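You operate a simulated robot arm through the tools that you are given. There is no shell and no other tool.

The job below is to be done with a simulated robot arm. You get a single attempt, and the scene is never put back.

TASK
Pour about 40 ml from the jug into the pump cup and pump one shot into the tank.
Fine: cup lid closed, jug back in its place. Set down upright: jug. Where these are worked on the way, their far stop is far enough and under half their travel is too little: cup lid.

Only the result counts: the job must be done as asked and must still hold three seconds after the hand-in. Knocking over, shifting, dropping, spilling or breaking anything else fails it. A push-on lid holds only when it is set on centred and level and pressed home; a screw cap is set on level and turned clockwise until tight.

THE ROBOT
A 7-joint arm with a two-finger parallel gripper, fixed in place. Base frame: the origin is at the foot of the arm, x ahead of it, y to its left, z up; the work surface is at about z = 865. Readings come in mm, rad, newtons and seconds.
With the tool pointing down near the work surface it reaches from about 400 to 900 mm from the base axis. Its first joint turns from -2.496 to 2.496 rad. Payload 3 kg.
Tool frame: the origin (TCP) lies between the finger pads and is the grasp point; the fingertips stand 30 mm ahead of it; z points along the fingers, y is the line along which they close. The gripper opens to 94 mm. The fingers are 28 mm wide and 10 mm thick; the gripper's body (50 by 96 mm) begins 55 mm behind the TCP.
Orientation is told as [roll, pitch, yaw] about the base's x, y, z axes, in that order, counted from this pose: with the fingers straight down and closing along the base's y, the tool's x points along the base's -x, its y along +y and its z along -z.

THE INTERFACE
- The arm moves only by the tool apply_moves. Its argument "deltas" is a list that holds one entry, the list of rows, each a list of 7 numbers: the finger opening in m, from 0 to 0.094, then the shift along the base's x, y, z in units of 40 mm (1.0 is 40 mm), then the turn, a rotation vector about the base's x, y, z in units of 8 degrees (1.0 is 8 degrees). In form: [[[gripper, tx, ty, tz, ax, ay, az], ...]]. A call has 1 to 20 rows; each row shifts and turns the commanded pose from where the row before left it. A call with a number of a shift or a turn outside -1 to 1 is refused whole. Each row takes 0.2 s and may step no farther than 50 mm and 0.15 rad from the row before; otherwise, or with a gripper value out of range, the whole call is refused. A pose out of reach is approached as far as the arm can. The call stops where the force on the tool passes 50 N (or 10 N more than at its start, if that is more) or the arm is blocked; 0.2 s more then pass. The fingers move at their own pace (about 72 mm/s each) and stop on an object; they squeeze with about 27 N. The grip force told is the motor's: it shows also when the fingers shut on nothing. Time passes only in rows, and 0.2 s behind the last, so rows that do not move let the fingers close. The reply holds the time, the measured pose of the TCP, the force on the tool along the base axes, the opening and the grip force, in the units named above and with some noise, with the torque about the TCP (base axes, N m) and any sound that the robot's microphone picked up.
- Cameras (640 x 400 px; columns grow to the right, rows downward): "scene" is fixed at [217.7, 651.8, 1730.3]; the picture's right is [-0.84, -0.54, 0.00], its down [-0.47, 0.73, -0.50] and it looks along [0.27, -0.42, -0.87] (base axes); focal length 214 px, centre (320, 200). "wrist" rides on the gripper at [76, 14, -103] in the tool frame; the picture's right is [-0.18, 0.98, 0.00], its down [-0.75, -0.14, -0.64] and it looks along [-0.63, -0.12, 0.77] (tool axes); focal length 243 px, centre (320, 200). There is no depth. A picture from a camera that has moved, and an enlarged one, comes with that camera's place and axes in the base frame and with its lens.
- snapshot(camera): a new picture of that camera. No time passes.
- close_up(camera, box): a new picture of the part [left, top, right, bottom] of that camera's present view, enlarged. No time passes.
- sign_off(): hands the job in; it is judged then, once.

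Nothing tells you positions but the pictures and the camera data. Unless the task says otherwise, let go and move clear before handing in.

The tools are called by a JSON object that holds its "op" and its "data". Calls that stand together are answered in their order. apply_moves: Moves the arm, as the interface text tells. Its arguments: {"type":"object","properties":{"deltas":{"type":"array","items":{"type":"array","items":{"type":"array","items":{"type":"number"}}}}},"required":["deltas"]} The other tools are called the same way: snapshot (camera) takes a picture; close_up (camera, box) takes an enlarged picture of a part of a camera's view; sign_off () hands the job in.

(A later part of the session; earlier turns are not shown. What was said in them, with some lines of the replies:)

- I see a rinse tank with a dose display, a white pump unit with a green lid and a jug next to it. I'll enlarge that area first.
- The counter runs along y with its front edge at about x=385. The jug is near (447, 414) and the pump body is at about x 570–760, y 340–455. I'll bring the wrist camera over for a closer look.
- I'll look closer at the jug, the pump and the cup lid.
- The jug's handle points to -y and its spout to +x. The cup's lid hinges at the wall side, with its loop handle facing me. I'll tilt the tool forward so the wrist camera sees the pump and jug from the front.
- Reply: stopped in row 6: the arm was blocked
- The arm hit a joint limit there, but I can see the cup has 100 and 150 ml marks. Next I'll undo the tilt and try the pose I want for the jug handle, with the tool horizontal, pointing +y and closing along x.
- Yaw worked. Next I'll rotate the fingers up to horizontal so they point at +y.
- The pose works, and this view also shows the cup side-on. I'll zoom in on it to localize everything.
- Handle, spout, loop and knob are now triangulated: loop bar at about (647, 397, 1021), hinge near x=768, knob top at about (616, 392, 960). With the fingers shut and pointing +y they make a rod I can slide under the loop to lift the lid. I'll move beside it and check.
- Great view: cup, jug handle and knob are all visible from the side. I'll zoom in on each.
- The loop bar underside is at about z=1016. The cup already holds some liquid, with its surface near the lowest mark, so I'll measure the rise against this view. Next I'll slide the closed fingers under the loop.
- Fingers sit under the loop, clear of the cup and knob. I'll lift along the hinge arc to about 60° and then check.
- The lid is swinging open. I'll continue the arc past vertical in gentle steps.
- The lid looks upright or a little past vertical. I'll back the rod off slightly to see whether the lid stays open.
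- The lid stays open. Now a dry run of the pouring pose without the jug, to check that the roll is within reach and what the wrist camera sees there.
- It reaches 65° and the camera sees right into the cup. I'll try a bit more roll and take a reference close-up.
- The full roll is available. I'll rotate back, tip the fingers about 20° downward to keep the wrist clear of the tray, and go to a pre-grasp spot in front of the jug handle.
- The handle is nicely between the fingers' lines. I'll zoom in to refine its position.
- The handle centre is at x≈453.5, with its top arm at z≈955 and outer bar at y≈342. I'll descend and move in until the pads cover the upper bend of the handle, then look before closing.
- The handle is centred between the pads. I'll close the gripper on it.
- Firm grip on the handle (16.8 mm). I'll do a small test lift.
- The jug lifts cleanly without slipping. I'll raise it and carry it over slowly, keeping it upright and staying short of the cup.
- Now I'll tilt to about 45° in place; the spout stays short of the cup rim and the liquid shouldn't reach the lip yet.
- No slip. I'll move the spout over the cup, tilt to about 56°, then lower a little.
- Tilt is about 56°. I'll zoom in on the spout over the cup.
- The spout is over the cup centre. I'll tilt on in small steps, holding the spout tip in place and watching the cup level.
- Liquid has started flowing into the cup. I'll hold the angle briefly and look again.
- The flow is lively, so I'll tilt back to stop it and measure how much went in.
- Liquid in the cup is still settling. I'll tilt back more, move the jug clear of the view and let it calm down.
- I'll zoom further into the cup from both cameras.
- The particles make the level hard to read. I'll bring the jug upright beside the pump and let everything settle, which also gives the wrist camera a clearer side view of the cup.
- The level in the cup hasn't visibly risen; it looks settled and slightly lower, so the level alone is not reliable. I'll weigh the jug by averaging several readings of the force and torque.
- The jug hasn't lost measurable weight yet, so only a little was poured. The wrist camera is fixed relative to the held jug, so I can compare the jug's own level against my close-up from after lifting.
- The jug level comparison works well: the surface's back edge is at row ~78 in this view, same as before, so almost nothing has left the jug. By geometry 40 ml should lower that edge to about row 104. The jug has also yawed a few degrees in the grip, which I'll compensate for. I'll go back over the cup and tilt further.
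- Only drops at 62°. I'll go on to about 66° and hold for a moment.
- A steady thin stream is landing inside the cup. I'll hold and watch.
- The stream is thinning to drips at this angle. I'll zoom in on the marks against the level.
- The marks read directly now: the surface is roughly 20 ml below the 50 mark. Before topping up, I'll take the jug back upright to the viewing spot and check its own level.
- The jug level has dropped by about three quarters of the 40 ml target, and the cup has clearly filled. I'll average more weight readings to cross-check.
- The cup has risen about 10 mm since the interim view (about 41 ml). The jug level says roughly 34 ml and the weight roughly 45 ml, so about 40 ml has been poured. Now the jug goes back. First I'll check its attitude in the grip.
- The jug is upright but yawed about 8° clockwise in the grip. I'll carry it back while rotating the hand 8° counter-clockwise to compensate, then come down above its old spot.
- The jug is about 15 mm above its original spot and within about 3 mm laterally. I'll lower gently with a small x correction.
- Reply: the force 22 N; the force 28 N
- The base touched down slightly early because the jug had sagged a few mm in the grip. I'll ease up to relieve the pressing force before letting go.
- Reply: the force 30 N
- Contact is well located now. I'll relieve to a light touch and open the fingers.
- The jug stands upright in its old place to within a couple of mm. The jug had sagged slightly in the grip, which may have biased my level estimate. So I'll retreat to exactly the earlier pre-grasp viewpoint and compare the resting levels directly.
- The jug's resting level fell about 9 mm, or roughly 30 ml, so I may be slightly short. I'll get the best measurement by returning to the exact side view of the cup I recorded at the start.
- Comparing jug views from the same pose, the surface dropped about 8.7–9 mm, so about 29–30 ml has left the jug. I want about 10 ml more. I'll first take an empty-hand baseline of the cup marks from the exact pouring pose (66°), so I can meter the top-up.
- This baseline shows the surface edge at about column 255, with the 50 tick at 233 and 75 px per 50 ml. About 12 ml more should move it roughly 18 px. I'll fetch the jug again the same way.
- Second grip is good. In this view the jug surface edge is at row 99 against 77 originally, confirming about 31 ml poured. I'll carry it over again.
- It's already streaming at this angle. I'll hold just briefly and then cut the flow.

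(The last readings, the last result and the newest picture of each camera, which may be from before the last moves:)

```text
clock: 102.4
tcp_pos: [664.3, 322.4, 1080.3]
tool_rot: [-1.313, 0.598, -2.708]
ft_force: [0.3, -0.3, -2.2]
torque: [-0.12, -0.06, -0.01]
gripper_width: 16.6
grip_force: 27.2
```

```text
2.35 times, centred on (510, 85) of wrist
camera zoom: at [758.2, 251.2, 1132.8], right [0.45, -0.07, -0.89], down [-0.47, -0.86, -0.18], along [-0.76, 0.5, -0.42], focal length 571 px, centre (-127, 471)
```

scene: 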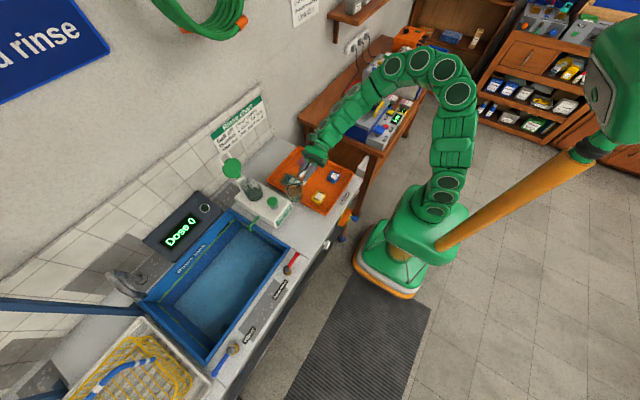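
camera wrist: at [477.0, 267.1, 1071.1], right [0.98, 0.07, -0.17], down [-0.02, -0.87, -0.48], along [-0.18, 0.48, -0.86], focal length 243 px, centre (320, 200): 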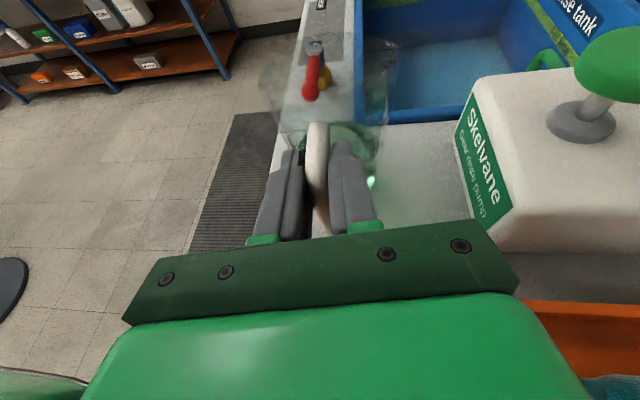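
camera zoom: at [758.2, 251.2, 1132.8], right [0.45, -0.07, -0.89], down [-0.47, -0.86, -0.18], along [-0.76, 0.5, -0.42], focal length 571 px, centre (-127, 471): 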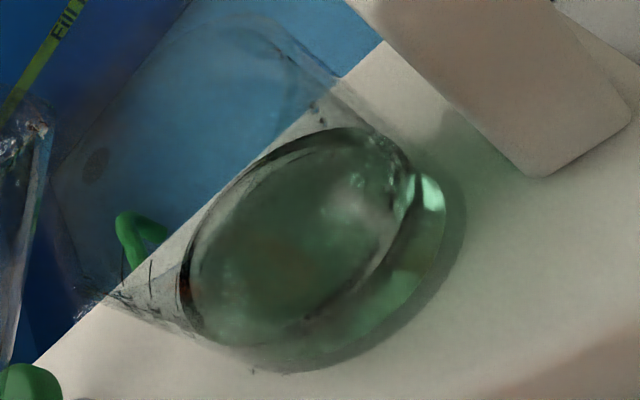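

Flow stopped. I'll retreat with the jug upright and compare the cup level to the earlier views.

{"op": "apply_moves", "data": {"deltas": [[[0.0, -0.1, 0, 0.3, 0, -0.5, 0], [0.0, -0.3, 0, 0.4, 0, -0.6, 0], [0.0, -0.5, 0, 0.1, 0, -0.6, 0], [0.0, -0.5, -0.1, 0, 0, -0.6, 0], [0.0, -0.5, -0.2, 0, 0, -0.6, 0], [0.0, -0.5, -0.3, 0, 0, -0.6, 0], [0.0, -0.4, -0.4, 0, 0, -0.6, 0], [0.0, -0.185, -0.4, -0.3, 0, -0.6, 0], [0.0, 0, -0.3, -0.4, 0, -0.6, 0], [0.0, 0, -0.18, -0.4, 0, -0.6, 0], [0.0, 0, 0, -0.3, 0, -0.5, 0], [0.0, 0, 0, -0.2075, 0, -0.25, 0], [0.0, 0, 0, 0, 0, 0, 0], [0.0, 0, 0, 0, 0, 0, 0], [0.0, 0, 0, 0, 0, 0, 0], [0.0, 0, 0, 0, 0, 0, 0], [0.0, 0, 0, 0, 0, 0, 0], [0.0, 0, 0, 0, 0, 0, 0]]]}}

{"op": "apply_moves", "data": {"deltas": [[[0.0, 0, 0, 0, 0, 0, 0], [0.0, 0, 0, 0, 0, 0, 0], [0.0, 0, 0, 0, 0, 0, 0], [0.0, 0, 0, 0, 0, 0, 0], [0.0, 0, 0, 0, 0, 0, 0]]]}}

{"op": "close_up", "data": {"camera": "wrist", "box": [430, 60, 510, 130]}}

{"op": "close_up", "data": {"camera": "wrist", "box": [270, 90, 400, 170]}}

{"op": "close_up", "data": {"camera": "scene", "box": [240, 170, 290, 205]}}

```text
clock: 106.2
tcp_pos: [544.7, 246.9, 1047.5]
tool_rot: [0.011, 1.217, -1.563]
ft_force: [0.1, -0.2, -2.1]
torque: [-0.15, 0.01, 0.02]
gripper_width: 16.7
grip_force: 26.3
```

```text
clock: 107.4
tcp_pos: [545.5, 246.5, 1047.6]
tool_rot: [0.009, 1.217, -1.563]
ft_force: [0.5, -0.4, -2.7]
torque: [-0.12, -0.02, -0.01]
gripper_width: 16.7
grip_force: 27.1
```

```text
5.71 times, centred on (470, 95) of wrist
camera zoom: at [558.4, 175.7, 1154.3], right [0.98, -0.07, -0.17], down [-0.14, -0.86, -0.48], along [-0.11, 0.5, -0.86], focal length 1386 px, centre (-537, 800)
```

zoom: 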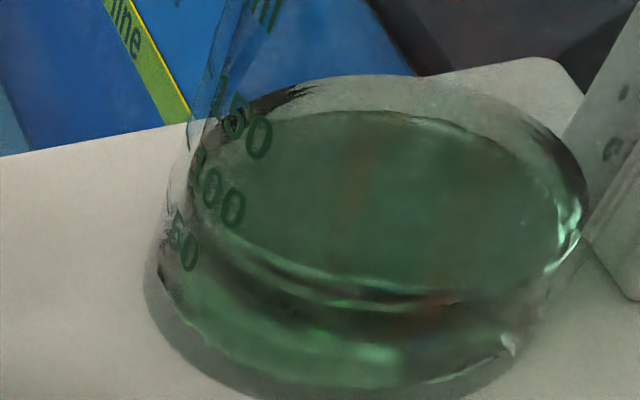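

```text
4.92 times, centred on (335, 130) of wrist
camera zoom: at [558.4, 175.7, 1154.3], right [0.98, -0.07, -0.17], down [-0.14, -0.86, -0.48], along [-0.11, 0.5, -0.86], focal length 1194 px, centre (246, 545)
```

zoom: 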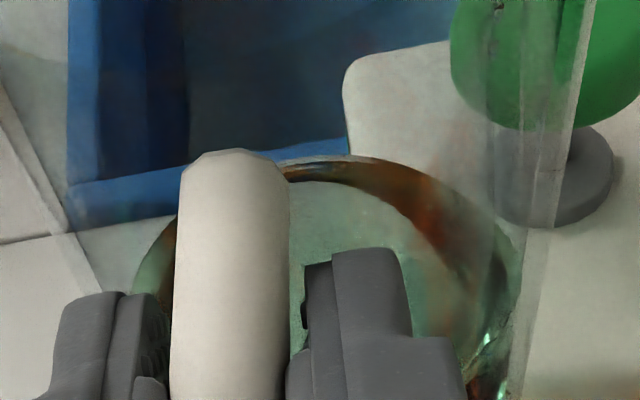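

```text
11.43 times, centred on (265, 188) of scene
camera zoom: at [217.7, 651.8, 1730.3], right [-0.84, -0.54, 0.0], down [-0.47, 0.73, -0.5], along [0.27, -0.42, -0.87], focal length 2451 px, centre (949, 343)
```

zoom: 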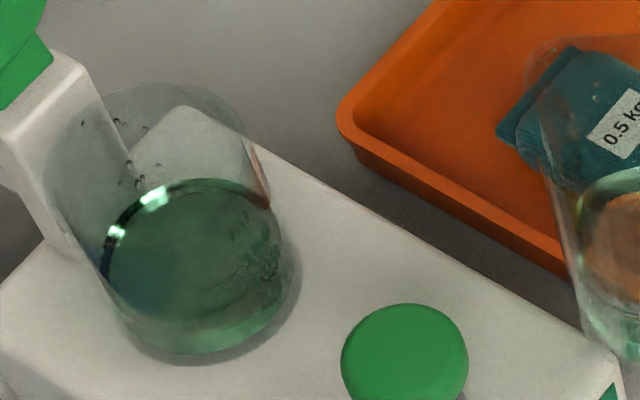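

The cup rose a further 3–4 mm and the jug dropped another ~2.3 mm. The total transfer is about 39–40 ml, so pouring is done. The jug goes back to its place, with a 5° correction for its slip in the grip.

{"op": "apply_moves", "data": {"deltas": [[[0.0, -0.1, 0, 0, 0, 0, 0.1], [0.0, -0.3, 0.05, 0, 0, 0, 0.1], [0.0, -0.4, 0.15, 0, 0, 0, 0.15], [0.0, -0.5, 0.3, 0, 0, 0, 0.1], [0.0, -0.4, 0.5, 0, 0, 0, 0.1], [0.0, -0.3, 0.5, 0, 0, 0, 0.1], [0.0, -0.2, 0.4, 0, 0, 0, 0], [0.0, -0.06, 0.2, -0.1, 0, 0, 0], [0.0, 0, 0.12, -0.3, 0, 0, 0], [0.0, 0, 0, -0.5, 0, 0, 0], [0.0, 0, 0, -0.5, 0, 0, 0], [0.0, 0, 0, -0.4, 0, 0, 0], [0.0, 0, 0, -0.28, 0, 0, 0], [0.0, 0, 0, 0, 0, 0, 0], [0.0, 0, 0, 0, 0, 0, 0]]]}}

{"op": "close_up", "data": {"camera": "scene", "box": [275, 200, 335, 250]}}

```text
clock: 110.6
tcp_pos: [456.1, 334.7, 963.7]
tool_rot: [0.011, 1.217, -1.473]
ft_force: [0.1, -0.8, -1.9]
torque: [-0.14, -0.03, 0.01]
gripper_width: 16.6
grip_force: 26.8
```

```text
8.00 times, centred on (305, 225) of scene
camera zoom: at [217.7, 651.8, 1730.3], right [-0.84, -0.54, 0.0], down [-0.47, 0.73, -0.5], along [0.27, -0.42, -0.87], focal length 1716 px, centre (440, 0)
```

zoom: 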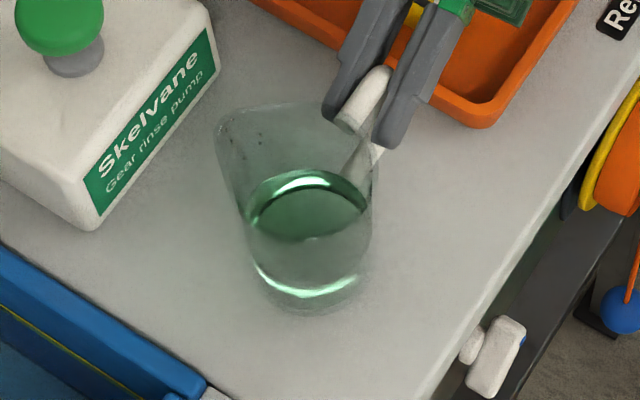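

Aligned with its old spot. Now I'll lower in small steps until light contact.

{"op": "apply_moves", "data": {"deltas": [[[0.0, 0, 0, -0.15, 0, 0, 0], [0.0, 0, 0, -0.1, 0, 0, 0], [0.0, 0, 0, 0, 0, 0, 0]]]}}

{"op": "apply_moves", "data": {"deltas": [[[0.0, 0, 0, -0.03, 0, 0, 0], [0.0, 0, 0, 0, 0, 0, 0]]]}}

{"op": "apply_moves", "data": {"deltas": [[[0.0, 0, 0, -0.02, 0, 0, 0], [0.0, 0, 0, 0, 0, 0, 0]]]}}

```text
clock: 111.4
tcp_pos: [455.2, 335.5, 954.8]
tool_rot: [0.009, 1.217, -1.474]
ft_force: [0.5, -0.5, -3.3]
torque: [-0.13, -0.04, 0.0]
gripper_width: 16.5
grip_force: 26.5
```

```text
clock: 112.0
tcp_pos: [456.3, 334.7, 953.6]
tool_rot: [0.009, 1.218, -1.474]
ft_force: [-0.2, 0.3, -1.4]
torque: [-0.13, -0.02, 0.01]
gripper_width: 16.8
grip_force: 27.1
```

```text
clock: 112.6
tcp_pos: [455.5, 335.0, 953.1]
tool_rot: [0.01, 1.216, -1.472]
ft_force: [0.5, -0.3, -2.7]
torque: [-0.14, 0.0, 0.01]
gripper_width: 16.5
grip_force: 26.9
```

{"op": "apply_moves", "data": {"deltas": [[[0.0, 0, 0, -0.02, 0, 0, 0], [0.0, 0, 0, 0, 0, 0, 0]]]}}

{"op": "apply_moves", "data": {"deltas": [[[0.0, 0, 0, -0.02, 0, 0, 0], [0.0, 0, 0, 0, 0, 0, 0]]]}}

```text
clock: 113.2
tcp_pos: [455.3, 335.0, 951.7]
tool_rot: [0.01, 1.217, -1.473]
ft_force: [0.8, -0.3, -2.7]
torque: [-0.16, 0.0, 0.01]
gripper_width: 16.5
grip_force: 27.1
```

```text
clock: 113.8
tcp_pos: [455.9, 335.5, 951.3]
tool_rot: [0.012, 1.218, -1.473]
ft_force: [2.2, -2.8, 10.9]
torque: [0.55, 0.16, -0.08]
gripper_width: 16.8
grip_force: 27.8
```

{"op": "apply_moves", "data": {"deltas": [[[0.0, 0, 0, -0.025, 0, 0, 0], [0.0, 0, 0, 0, 0, 0, 0]]]}}

{"op": "apply_moves", "data": {"deltas": [[[0.0, 0, 0, -0.025, 0, 0, 0], [0.0, 0, 0, 0, 0, 0, 0]]]}}

{"op": "apply_moves", "data": {"deltas": [[[0.0, 0, 0, 0.02, 0, 0, 0], [0.0, 0, 0, 0, 0, 0, 0]]]}}

```text
clock: 114.4
tcp_pos: [455.4, 335.0, 950.0]
tool_rot: [0.009, 1.219, -1.473]
ft_force: [5.0, -5.7, 19.7]
torque: [0.61, 0.22, -0.07]
gripper_width: 16.5
grip_force: 26.9
```

```text
clock: 115.0
tcp_pos: [456.3, 334.2, 948.3]
tool_rot: [0.013, 1.219, -1.472]
ft_force: [5.2, -8.1, 24.3]
torque: [0.57, 0.19, -0.07]
gripper_width: 16.6
grip_force: 27.0
```

```text
clock: 115.6
tcp_pos: [455.1, 335.4, 949.6]
tool_rot: [0.009, 1.217, -1.475]
ft_force: [0.0, -1.3, 5.9]
torque: [0.1, 0.14, -0.02]
gripper_width: 16.9
grip_force: 27.3
```

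Light contact with little torque. I'll release and back straight out.

{"op": "apply_moves", "data": {"deltas": [[[0.018, 0, 0, 0, 0, 0, 0], [0.022, 0, 0, 0, 0, 0, 0], [0.03, 0, 0, 0, 0, 0, 0], [0.04, 0, 0, 0, 0, 0, 0], [0.05, 0, 0, 0, 0, 0, 0], [0.05, 0, 0, 0, 0, 0, 0]]]}}

{"op": "apply_moves", "data": {"deltas": [[[0.05, 0.06, -0.65, 0, 0, 0, 0], [0.05, 0.06, -0.65, 0, 0, 0, 0], [0.05, 0, -0.62, 0.3, 0, 0, 0], [0.05, -0.1, 0, 0.5, 0, 0, -0.35], [0.05, -0.11, 0, 0.6, 0, 0, -0.3], [0.05, 0, 0, 0, 0, 0, 0]]]}}

{"op": "close_up", "data": {"camera": "wrist", "box": [260, 50, 420, 200]}}

{"op": "close_up", "data": {"camera": "scene", "box": [275, 200, 335, 250]}}

{"op": "close_up", "data": {"camera": "scene", "box": [215, 140, 315, 220]}}

```text
clock: 117.0
tcp_pos: [454.7, 334.4, 949.4]
tool_rot: [0.011, 1.217, -1.472]
ft_force: [-0.2, -1.0, 0.0]
torque: [0.01, 0.01, -0.03]
gripper_width: 49.9
grip_force: 0.0
```

```text
clock: 118.4
tcp_pos: [450.8, 257.9, 1006.4]
tool_rot: [0.01, 1.215, -1.566]
ft_force: [-0.2, 0.4, -0.1]
torque: [0.03, 0.0, -0.03]
gripper_width: 50.1
grip_force: 0.1
```

```text
2.67 times, centred on (340, 125) of wrist
camera zoom: at [463.9, 187.1, 1112.2], right [0.98, -0.07, -0.17], down [-0.14, -0.86, -0.48], along [-0.11, 0.5, -0.86], focal length 647 px, centre (267, 400)
```

zoom: 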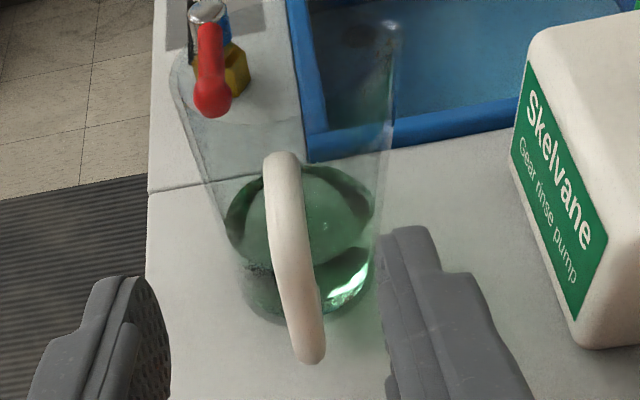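

```text
8.00 times, centred on (305, 225) of scene
camera zoom: at [217.7, 651.8, 1730.3], right [-0.84, -0.54, 0.0], down [-0.47, 0.73, -0.5], along [0.27, -0.42, -0.87], focal length 1716 px, centre (440, 0)
```

zoom: 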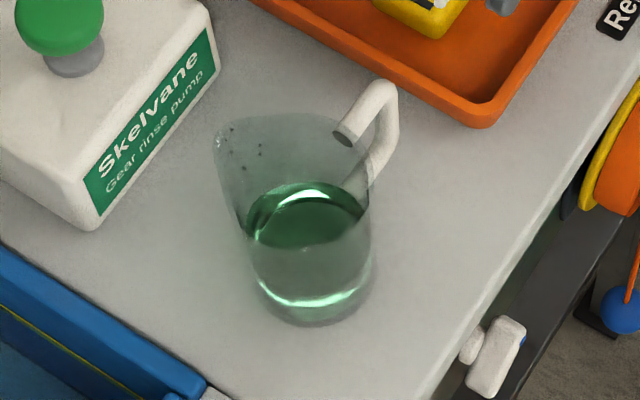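

```text
5.00 times, centred on (265, 180) of scene
camera zoom: at [217.7, 651.8, 1730.3], right [-0.84, -0.54, 0.0], down [-0.47, 0.73, -0.5], along [0.27, -0.42, -0.87], focal length 1072 px, centre (595, 300)
```

zoom: 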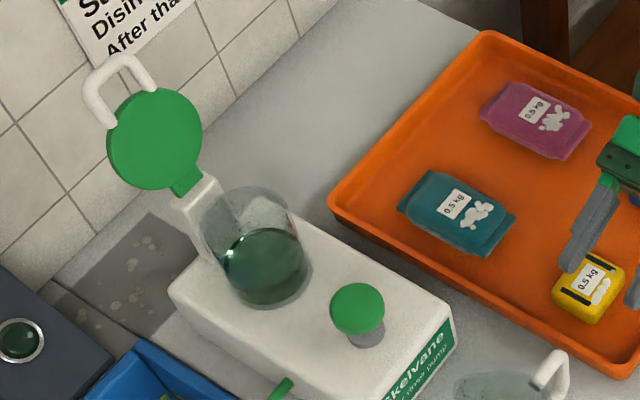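

The jug stands exactly where it started. Next is closing the lid: I'll straddle the raised loop with open fingers pointing +y and draw the lid forward and down along its arc with the rear finger.

{"op": "apply_moves", "data": {"deltas": [[[0.06, 0.4, 0, 0.7, 0.833, 0, 0], [0.06, 0.4, 0, 0.7, 0.833, 0, 0], [0.06, 0.4, 0, 0.7, 0.834, 0, 0], [0.06, 0.8, 0, 0.3, 0, 0, 0], [0.06, 0.8, 0, 0.3, 0, 0, 0], [0.06, 0.9, 0, 0.1, 0, 0, 0], [0.06, 0.9, 0, 0, 0, 0, 0], [0.06, 0.9, 0, 0, 0, 0, 0], [0.06, 0.9, 0, 0, 0, 0, 0], [0.06, 0.9, 0, 0, 0, 0, 0], [0.06, 0.9, 0.3, 0, 0, 0, 0], [0.06, 0.15, 0.5, 0, 0, 0, 0], [0.06, 0, 0, 0, 0, 0, 0]]]}}

{"op": "snapshot", "data": {"camera": "wrist"}}

{"op": "close_up", "data": {"camera": "scene", "box": [215, 140, 315, 220]}}

```text
clock: 121.2
tcp_pos: [785.2, 290.8, 1118.0]
tool_rot: [0.431, 1.565, -1.144]
ft_force: [-0.1, 0.2, 0.6]
torque: [0.01, -0.02, -0.01]
gripper_width: 60.2
grip_force: 0.0
```

```text
taken
camera wrist: at [798.5, 186.6, 1194.7], right [0.98, 0.0, -0.18], down [-0.14, -0.65, -0.75], along [-0.11, 0.76, -0.63], focal length 243 px, centre (320, 200)
```

wrist: 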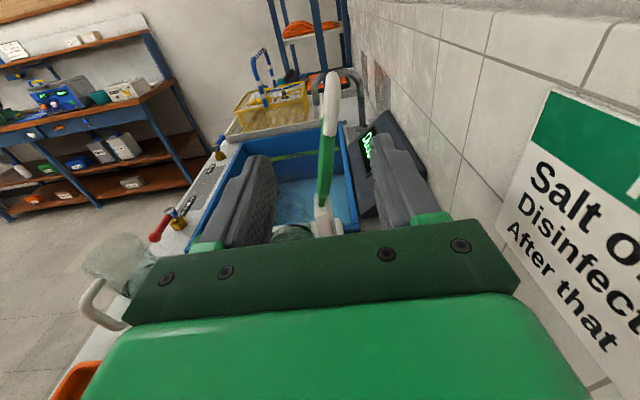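

```text
5.00 times, centred on (265, 180) of scene
camera zoom: at [217.7, 651.8, 1730.3], right [-0.84, -0.54, 0.0], down [-0.47, 0.73, -0.5], along [0.27, -0.42, -0.87], focal length 1072 px, centre (595, 300)
```

zoom: 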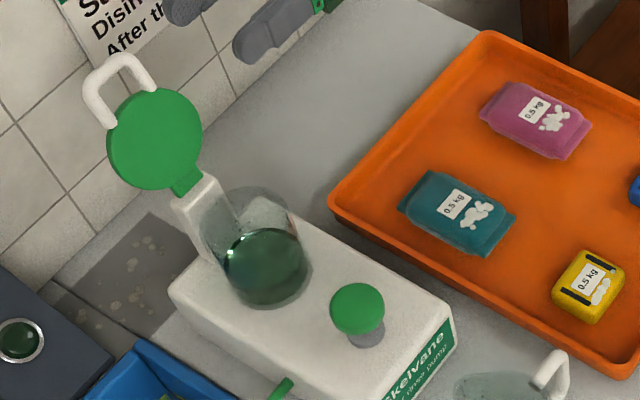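

The lid is edge-on between the open fingers. I'll advance to straddle the loop.

{"op": "apply_moves", "data": {"deltas": [[[0.06, 0, 0.6, 0, 0, 0, 0], [0.06, 0, 0.6, 0, 0, 0, 0], [0.06, 0, 0.6, 0, 0, 0, 0], [0.06, 0, 0.55, 0, 0, 0, 0], [0.06, 0, 0, 0, 0, 0, 0]]]}}

{"op": "snapshot", "data": {"camera": "wrist"}}

{"op": "close_up", "data": {"camera": "scene", "box": [215, 140, 315, 220]}}

```text
clock: 122.4
tcp_pos: [784.8, 384.6, 1119.3]
tool_rot: [0.486, 1.564, -1.089]
ft_force: [-0.4, 0.5, 0.2]
torque: [0.0, -0.02, 0.03]
gripper_width: 60.0
grip_force: 0.2
```

```text
taken
camera wrist: at [798.1, 281.7, 1195.1], right [0.98, 0.0, -0.18], down [-0.14, -0.65, -0.75], along [-0.11, 0.76, -0.64], focal length 243 px, centre (320, 200)
```

wrist: 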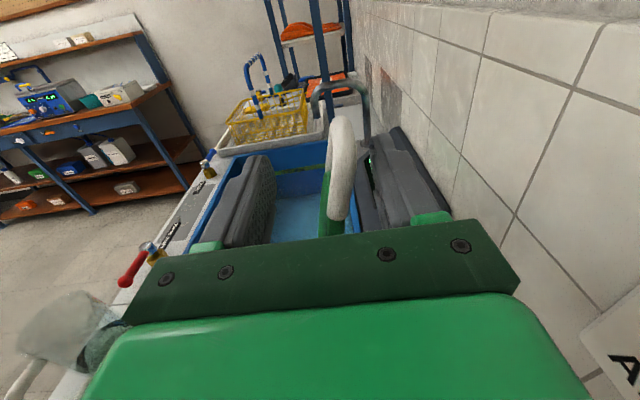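

```text
5.00 times, centred on (265, 180) of scene
camera zoom: at [217.7, 651.8, 1730.3], right [-0.84, -0.54, 0.0], down [-0.47, 0.73, -0.5], along [0.27, -0.42, -0.87], focal length 1072 px, centre (595, 300)
```

zoom: 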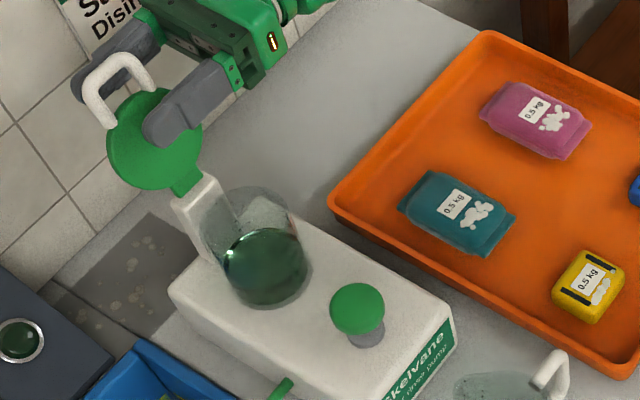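

The fingers straddle the loop. I'll draw the lid forward past vertical.

{"op": "apply_moves", "data": {"deltas": [[[0.06, -0.2, 0, 0, 0, 0, 0], [0.06, -0.35, 0, 0.05, 0, 0, 0], [0.06, -0.35, 0, 0.07, 0, 0, 0], [0.06, -0.34, 0, 0, 0, 0, 0], [0.06, -0.34, 0, 0, 0, 0, 0], [0.06, -0.34, 0, -0.05, 0, 0, 0], [0.06, -0.34, 0, -0.07, 0, 0, 0]]]}}

{"op": "snapshot", "data": {"camera": "wrist"}}

{"op": "close_up", "data": {"camera": "scene", "box": [215, 140, 315, 220]}}

```text
clock: 124.0
tcp_pos: [696.9, 383.2, 1117.7]
tool_rot: [0.49, 1.566, -1.085]
ft_force: [-1.3, 0.5, -0.2]
torque: [-0.01, 0.0, 0.0]
gripper_width: 60.2
grip_force: 0.0
```

```text
taken
camera wrist: at [708.7, 280.7, 1193.9], right [0.98, 0.0, -0.18], down [-0.14, -0.65, -0.75], along [-0.11, 0.76, -0.64], focal length 243 px, centre (320, 200)
```

wrist: 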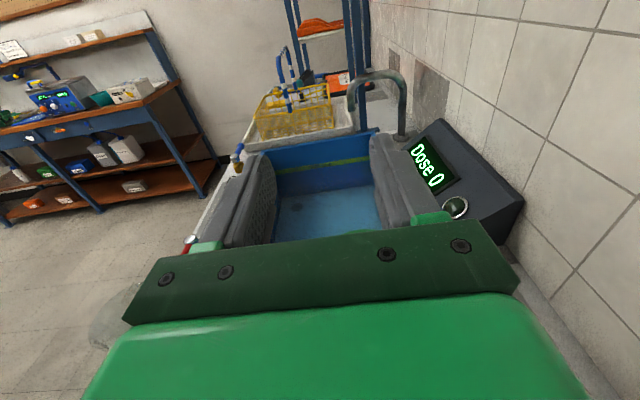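

```text
5.00 times, centred on (265, 180) of scene
camera zoom: at [217.7, 651.8, 1730.3], right [-0.84, -0.54, 0.0], down [-0.47, 0.73, -0.5], along [0.27, -0.42, -0.87], focal length 1072 px, centre (595, 300)
```

zoom: 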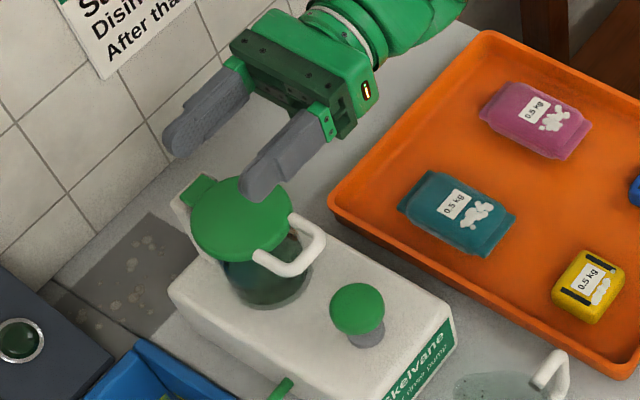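

The lid tipped over and dropped shut by itself. I'll back out and check it from the side.

{"op": "apply_moves", "data": {"deltas": [[[0.06, 0, -0.8, 0, 0, 0, 0], [0.06, 0, -0.8, 0, 0, 0, 0], [0.0, -0.3, -0.8, -0.5, 0, 0, 0], [0.0, -0.4, -0.8, -0.8, 0, 0, 0], [0.0, -0.4, 0, -0.9, 0, 0, 0], [0.0, -0.36, 0, -0.9, 0, 0, 0], [0.0, 0, 0, 0, 0, 0, 0]]]}}

{"op": "close_up", "data": {"camera": "wrist", "box": [270, 20, 510, 170]}}

{"op": "close_up", "data": {"camera": "scene", "box": [225, 160, 305, 210]}}

```text
clock: 125.6
tcp_pos: [634.5, 256.5, 992.9]
tool_rot: [0.569, 1.566, -1.004]
ft_force: [0.4, 0.3, 0.4]
torque: [-0.02, 0.02, 0.04]
gripper_width: 0.1
grip_force: 27.3
```

```text
2.67 times, centred on (390, 95) of wrist
camera zoom: at [647.7, 153.9, 1069.8], right [0.98, 0.0, -0.18], down [-0.14, -0.65, -0.75], along [-0.11, 0.76, -0.63], focal length 647 px, centre (133, 480)
```

zoom: 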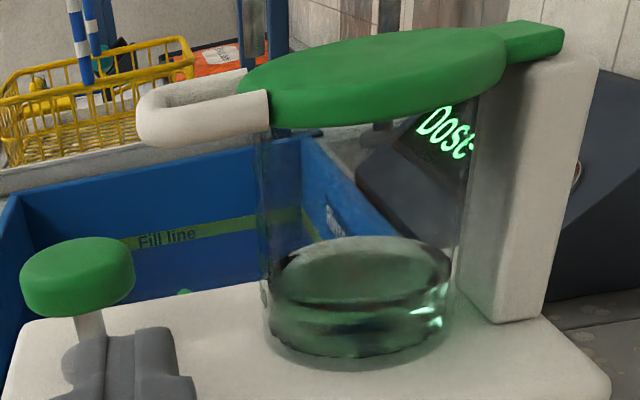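

```text
8.00 times, centred on (265, 185) of scene
camera zoom: at [217.7, 651.8, 1730.3], right [-0.84, -0.54, 0.0], down [-0.47, 0.73, -0.5], along [0.27, -0.42, -0.87], focal length 1716 px, centre (760, 320)
```

zoom: 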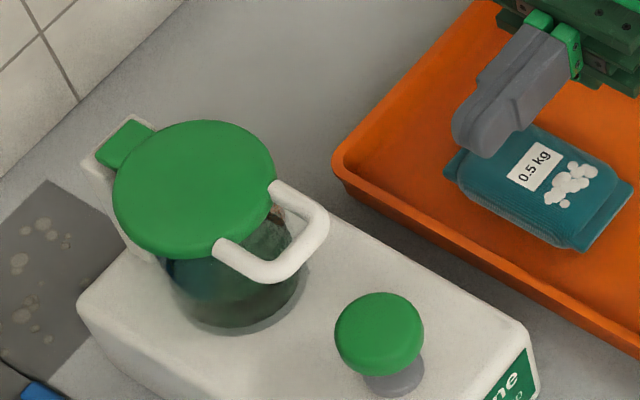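

The lid is fully closed, matching the initial view. Now the plunger: knob top at about (612, 394, 975). I'll bring the closed fingertips, tilted down, right above it.

{"op": "apply_moves", "data": {"deltas": [[[0.0, -0.2, 0, 0.5, -0.833, 0, 0], [0.0, -0.2, 0, 0.5, -0.833, 0, 0], [0.0, -0.16, 0, 0.3, -0.834, 0, 0], [0.0, 0, 0.8, 0, 0, 0, 0], [0.0, 0, 0.8, 0, 0, 0, 0], [0.0, 0, 0.8, 0, 0, 0, 0], [0.0, 0, 0.46, 0, 0, 0, 0], [0.0, 0, 0, -0.4, 0, 0, 0], [0.0, 0, 0, 0, 0, 0, 0]]]}}

{"op": "snapshot", "data": {"camera": "wrist"}}

{"op": "close_up", "data": {"camera": "scene", "box": [225, 160, 305, 210]}}

```text
clock: 127.6
tcp_pos: [613.9, 371.4, 1029.6]
tool_rot: [0.009, 1.217, -1.562]
ft_force: [0.2, 0.2, 0.2]
torque: [0.01, -0.01, -0.01]
gripper_width: 0.0
grip_force: 26.5
```

```text
taken
camera wrist: at [626.7, 300.3, 1136.3], right [0.98, -0.07, -0.17], down [-0.14, -0.86, -0.48], along [-0.11, 0.5, -0.86], focal length 243 px, centre (320, 200)
```

wrist: 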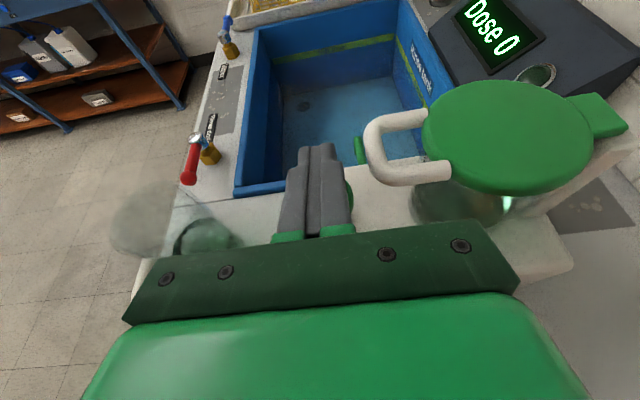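

```text
8.00 times, centred on (265, 185) of scene
camera zoom: at [217.7, 651.8, 1730.3], right [-0.84, -0.54, 0.0], down [-0.47, 0.73, -0.5], along [0.27, -0.42, -0.87], focal length 1716 px, centre (760, 320)
```

zoom: 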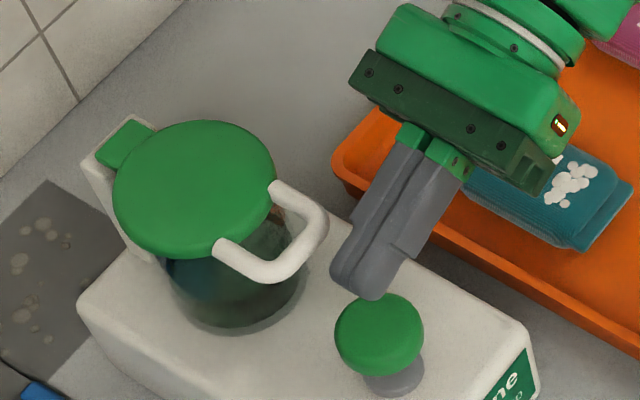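

Aligned over the knob. One continuous press down until the stop, then back up.

{"op": "apply_moves", "data": {"deltas": [[[0.0, 0, 0, -0.2, 0, 0, 0], [0.0, 0, 0, -0.2, 0, 0, 0], [0.0, 0, 0, -0.15, 0, 0, 0], [0.0, 0, 0, -0.15, 0, 0, 0], [0.0, 0, 0, -0.15, 0, 0, 0], [0.0, 0, 0, -0.12, 0, 0, 0], [0.0, 0, 0, -0.12, 0, 0, 0], [0.0, 0, 0, -0.12, 0, 0, 0], [0.0, 0, 0, -0.12, 0, 0, 0], [0.0, 0, 0, -0.12, 0, 0, 0], [0.0, 0, 0, -0.12, 0, 0, 0]]]}}

{"op": "close_up", "data": {"camera": "scene", "box": [225, 160, 305, 210]}}

{"op": "close_up", "data": {"camera": "scene", "box": [130, 180, 270, 270]}}

```text
clock: 129.5
tcp_pos: [616.3, 371.5, 985.8]
tool_rot: [0.022, 1.225, -1.555]
ft_force: [-4.7, -2.9, 30.7]
torque: [0.66, 0.11, 0.37]
gripper_width: 0.2
grip_force: 27.0
heard: click
stopped in row 9: the force on the tool passed its limit at 56 N (the readings are from after the stop); the commanded pose is now the measured one
```

```text
8.00 times, centred on (265, 185) of scene
camera zoom: at [217.7, 651.8, 1730.3], right [-0.84, -0.54, 0.0], down [-0.47, 0.73, -0.5], along [0.27, -0.42, -0.87], focal length 1716 px, centre (760, 320)
```

zoom: 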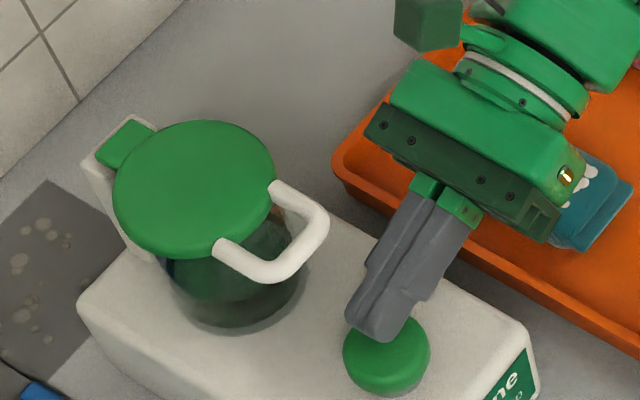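

```text
4.44 times, centred on (200, 225) of scene
camera zoom: at [217.7, 651.8, 1730.3], right [-0.84, -0.54, 0.0], down [-0.47, 0.73, -0.5], along [0.27, -0.42, -0.87], focal length 953 px, centre (853, 89)
```

zoom: 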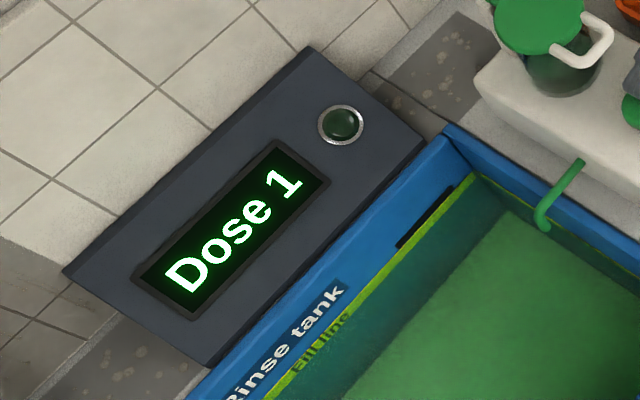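

A click, the display reads "Dose 1" and the tank water has turned green. I'll lift off straight up and move clear.

{"op": "apply_moves", "data": {"deltas": [[[0.0, 0, 0, 0.2, 0, 0, 0], [0.0, 0, 0, 0.4, 0, 0, 0], [0.0, 0, 0, 0.6, 0, 0, 0], [0.0, 0, -0.6, 0.4, 0, 0, 0], [0.0, 0, -0.9, 0.2, 0, 0, 0], [0.0, 0, -0.9, 0.2, 0, 0, 0], [0.0, 0, -0.8, 0.5, 0, 0, 0], [0.0, -0.5, -0.3, 0.6, 0, 0, 0], [0.0, -0.5, 0, 0.8, 0, 0, 0], [0.0, 0, 0, 0, 0, 0, 0], [0.0, 0, 0, 0, 0, 0, 0], [0.0, 0, 0, 0, 0, 0, 0], [0.0, 0, 0, 0, 0, 0, 0]]]}}

{"op": "snapshot", "data": {"camera": "scene"}}

{"op": "close_up", "data": {"camera": "scene", "box": [220, 160, 340, 250]}}

{"op": "close_up", "data": {"camera": "scene", "box": [130, 180, 290, 290]}}

{"op": "close_up", "data": {"camera": "scene", "box": [225, 160, 305, 210]}}

```text
clock: 132.3
tcp_pos: [576.5, 233.0, 1140.6]
tool_rot: [0.015, 1.222, -1.559]
ft_force: [0.0, -0.7, -0.5]
torque: [-0.04, 0.03, 0.0]
gripper_width: 0.0
grip_force: 26.9
```

```text
taken
```

scene: 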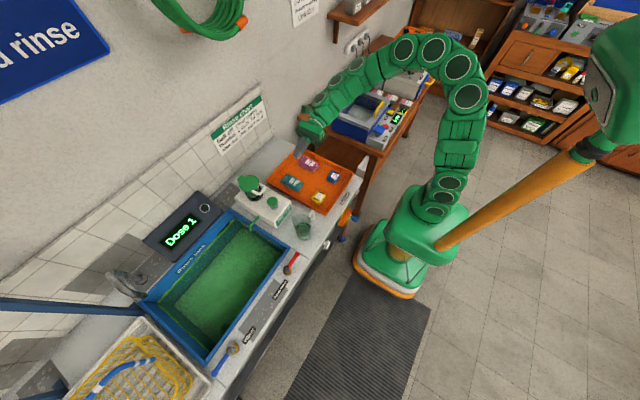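

```text
4.44 times, centred on (280, 205) of scene
camera zoom: at [217.7, 651.8, 1730.3], right [-0.84, -0.54, 0.0], down [-0.47, 0.73, -0.5], along [0.27, -0.42, -0.87], focal length 953 px, centre (498, 178)
```

zoom: 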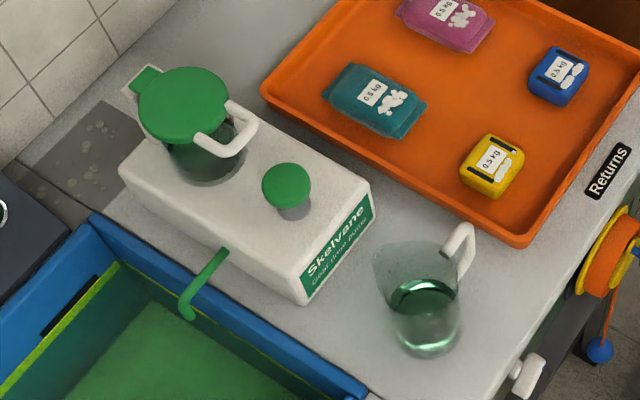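

```text
3.64 times, centred on (210, 235) of scene
camera zoom: at [217.7, 651.8, 1730.3], right [-0.84, -0.54, 0.0], down [-0.47, 0.73, -0.5], along [0.27, -0.42, -0.87], focal length 780 px, centre (720, 73)
```

zoom: 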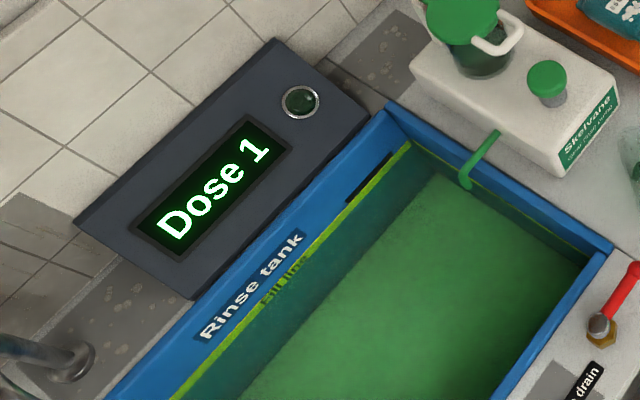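

```text
8.00 times, centred on (265, 185) of scene
camera zoom: at [217.7, 651.8, 1730.3], right [-0.84, -0.54, 0.0], down [-0.47, 0.73, -0.5], along [0.27, -0.42, -0.87], focal length 1716 px, centre (760, 320)
```

zoom: 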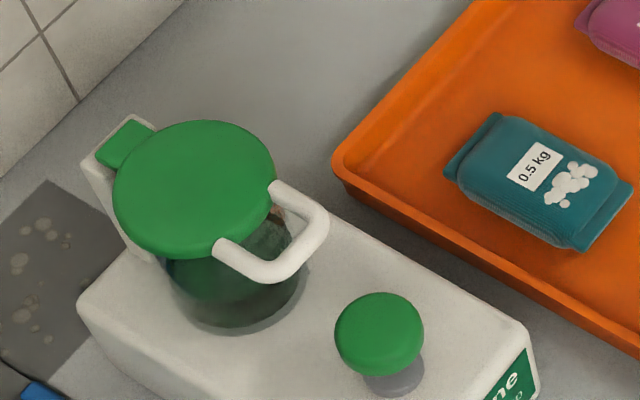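

The display reads Dose 1, the lid is closed, the knob has sprung back, and the jug stands upright in its place. The tray items are untouched and the arm is clear, so I'm handing in.

{"op": "sign_off", "data": {}}

```text
The job is handed in.
```

I poured about 40 ml from the jug into the pump cup and pumped one shot into the tank. The display reads "Dose 1" and the tank water has turned green.

- **Poured amount:** this is an estimate, because I had no direct volume reading. The drop in the jug's level gives about 39 ml. The weight readings I averaged after the first pour gave about 45 ml against about 31 ml by level, so they ran higher than the level did. The cup already held some liquid at the start, so its marks did not give a clean check.
- **Second pour:** the first pour came up about 10 ml short, so I fetched the jug again and topped it up.
- **Cup lid:** I opened it past vertical for the pour. It dropped shut when I drew it forward, and it now sits where it did at the start.
- **Jug:** it stands upright in its original place, to within a few millimetres. It slipped and turned slightly in the grip both times, and I corrected for that when setting it down.

The knob has sprung back, nothing else looked moved or spilled in the final pictures, and the arm is clear.
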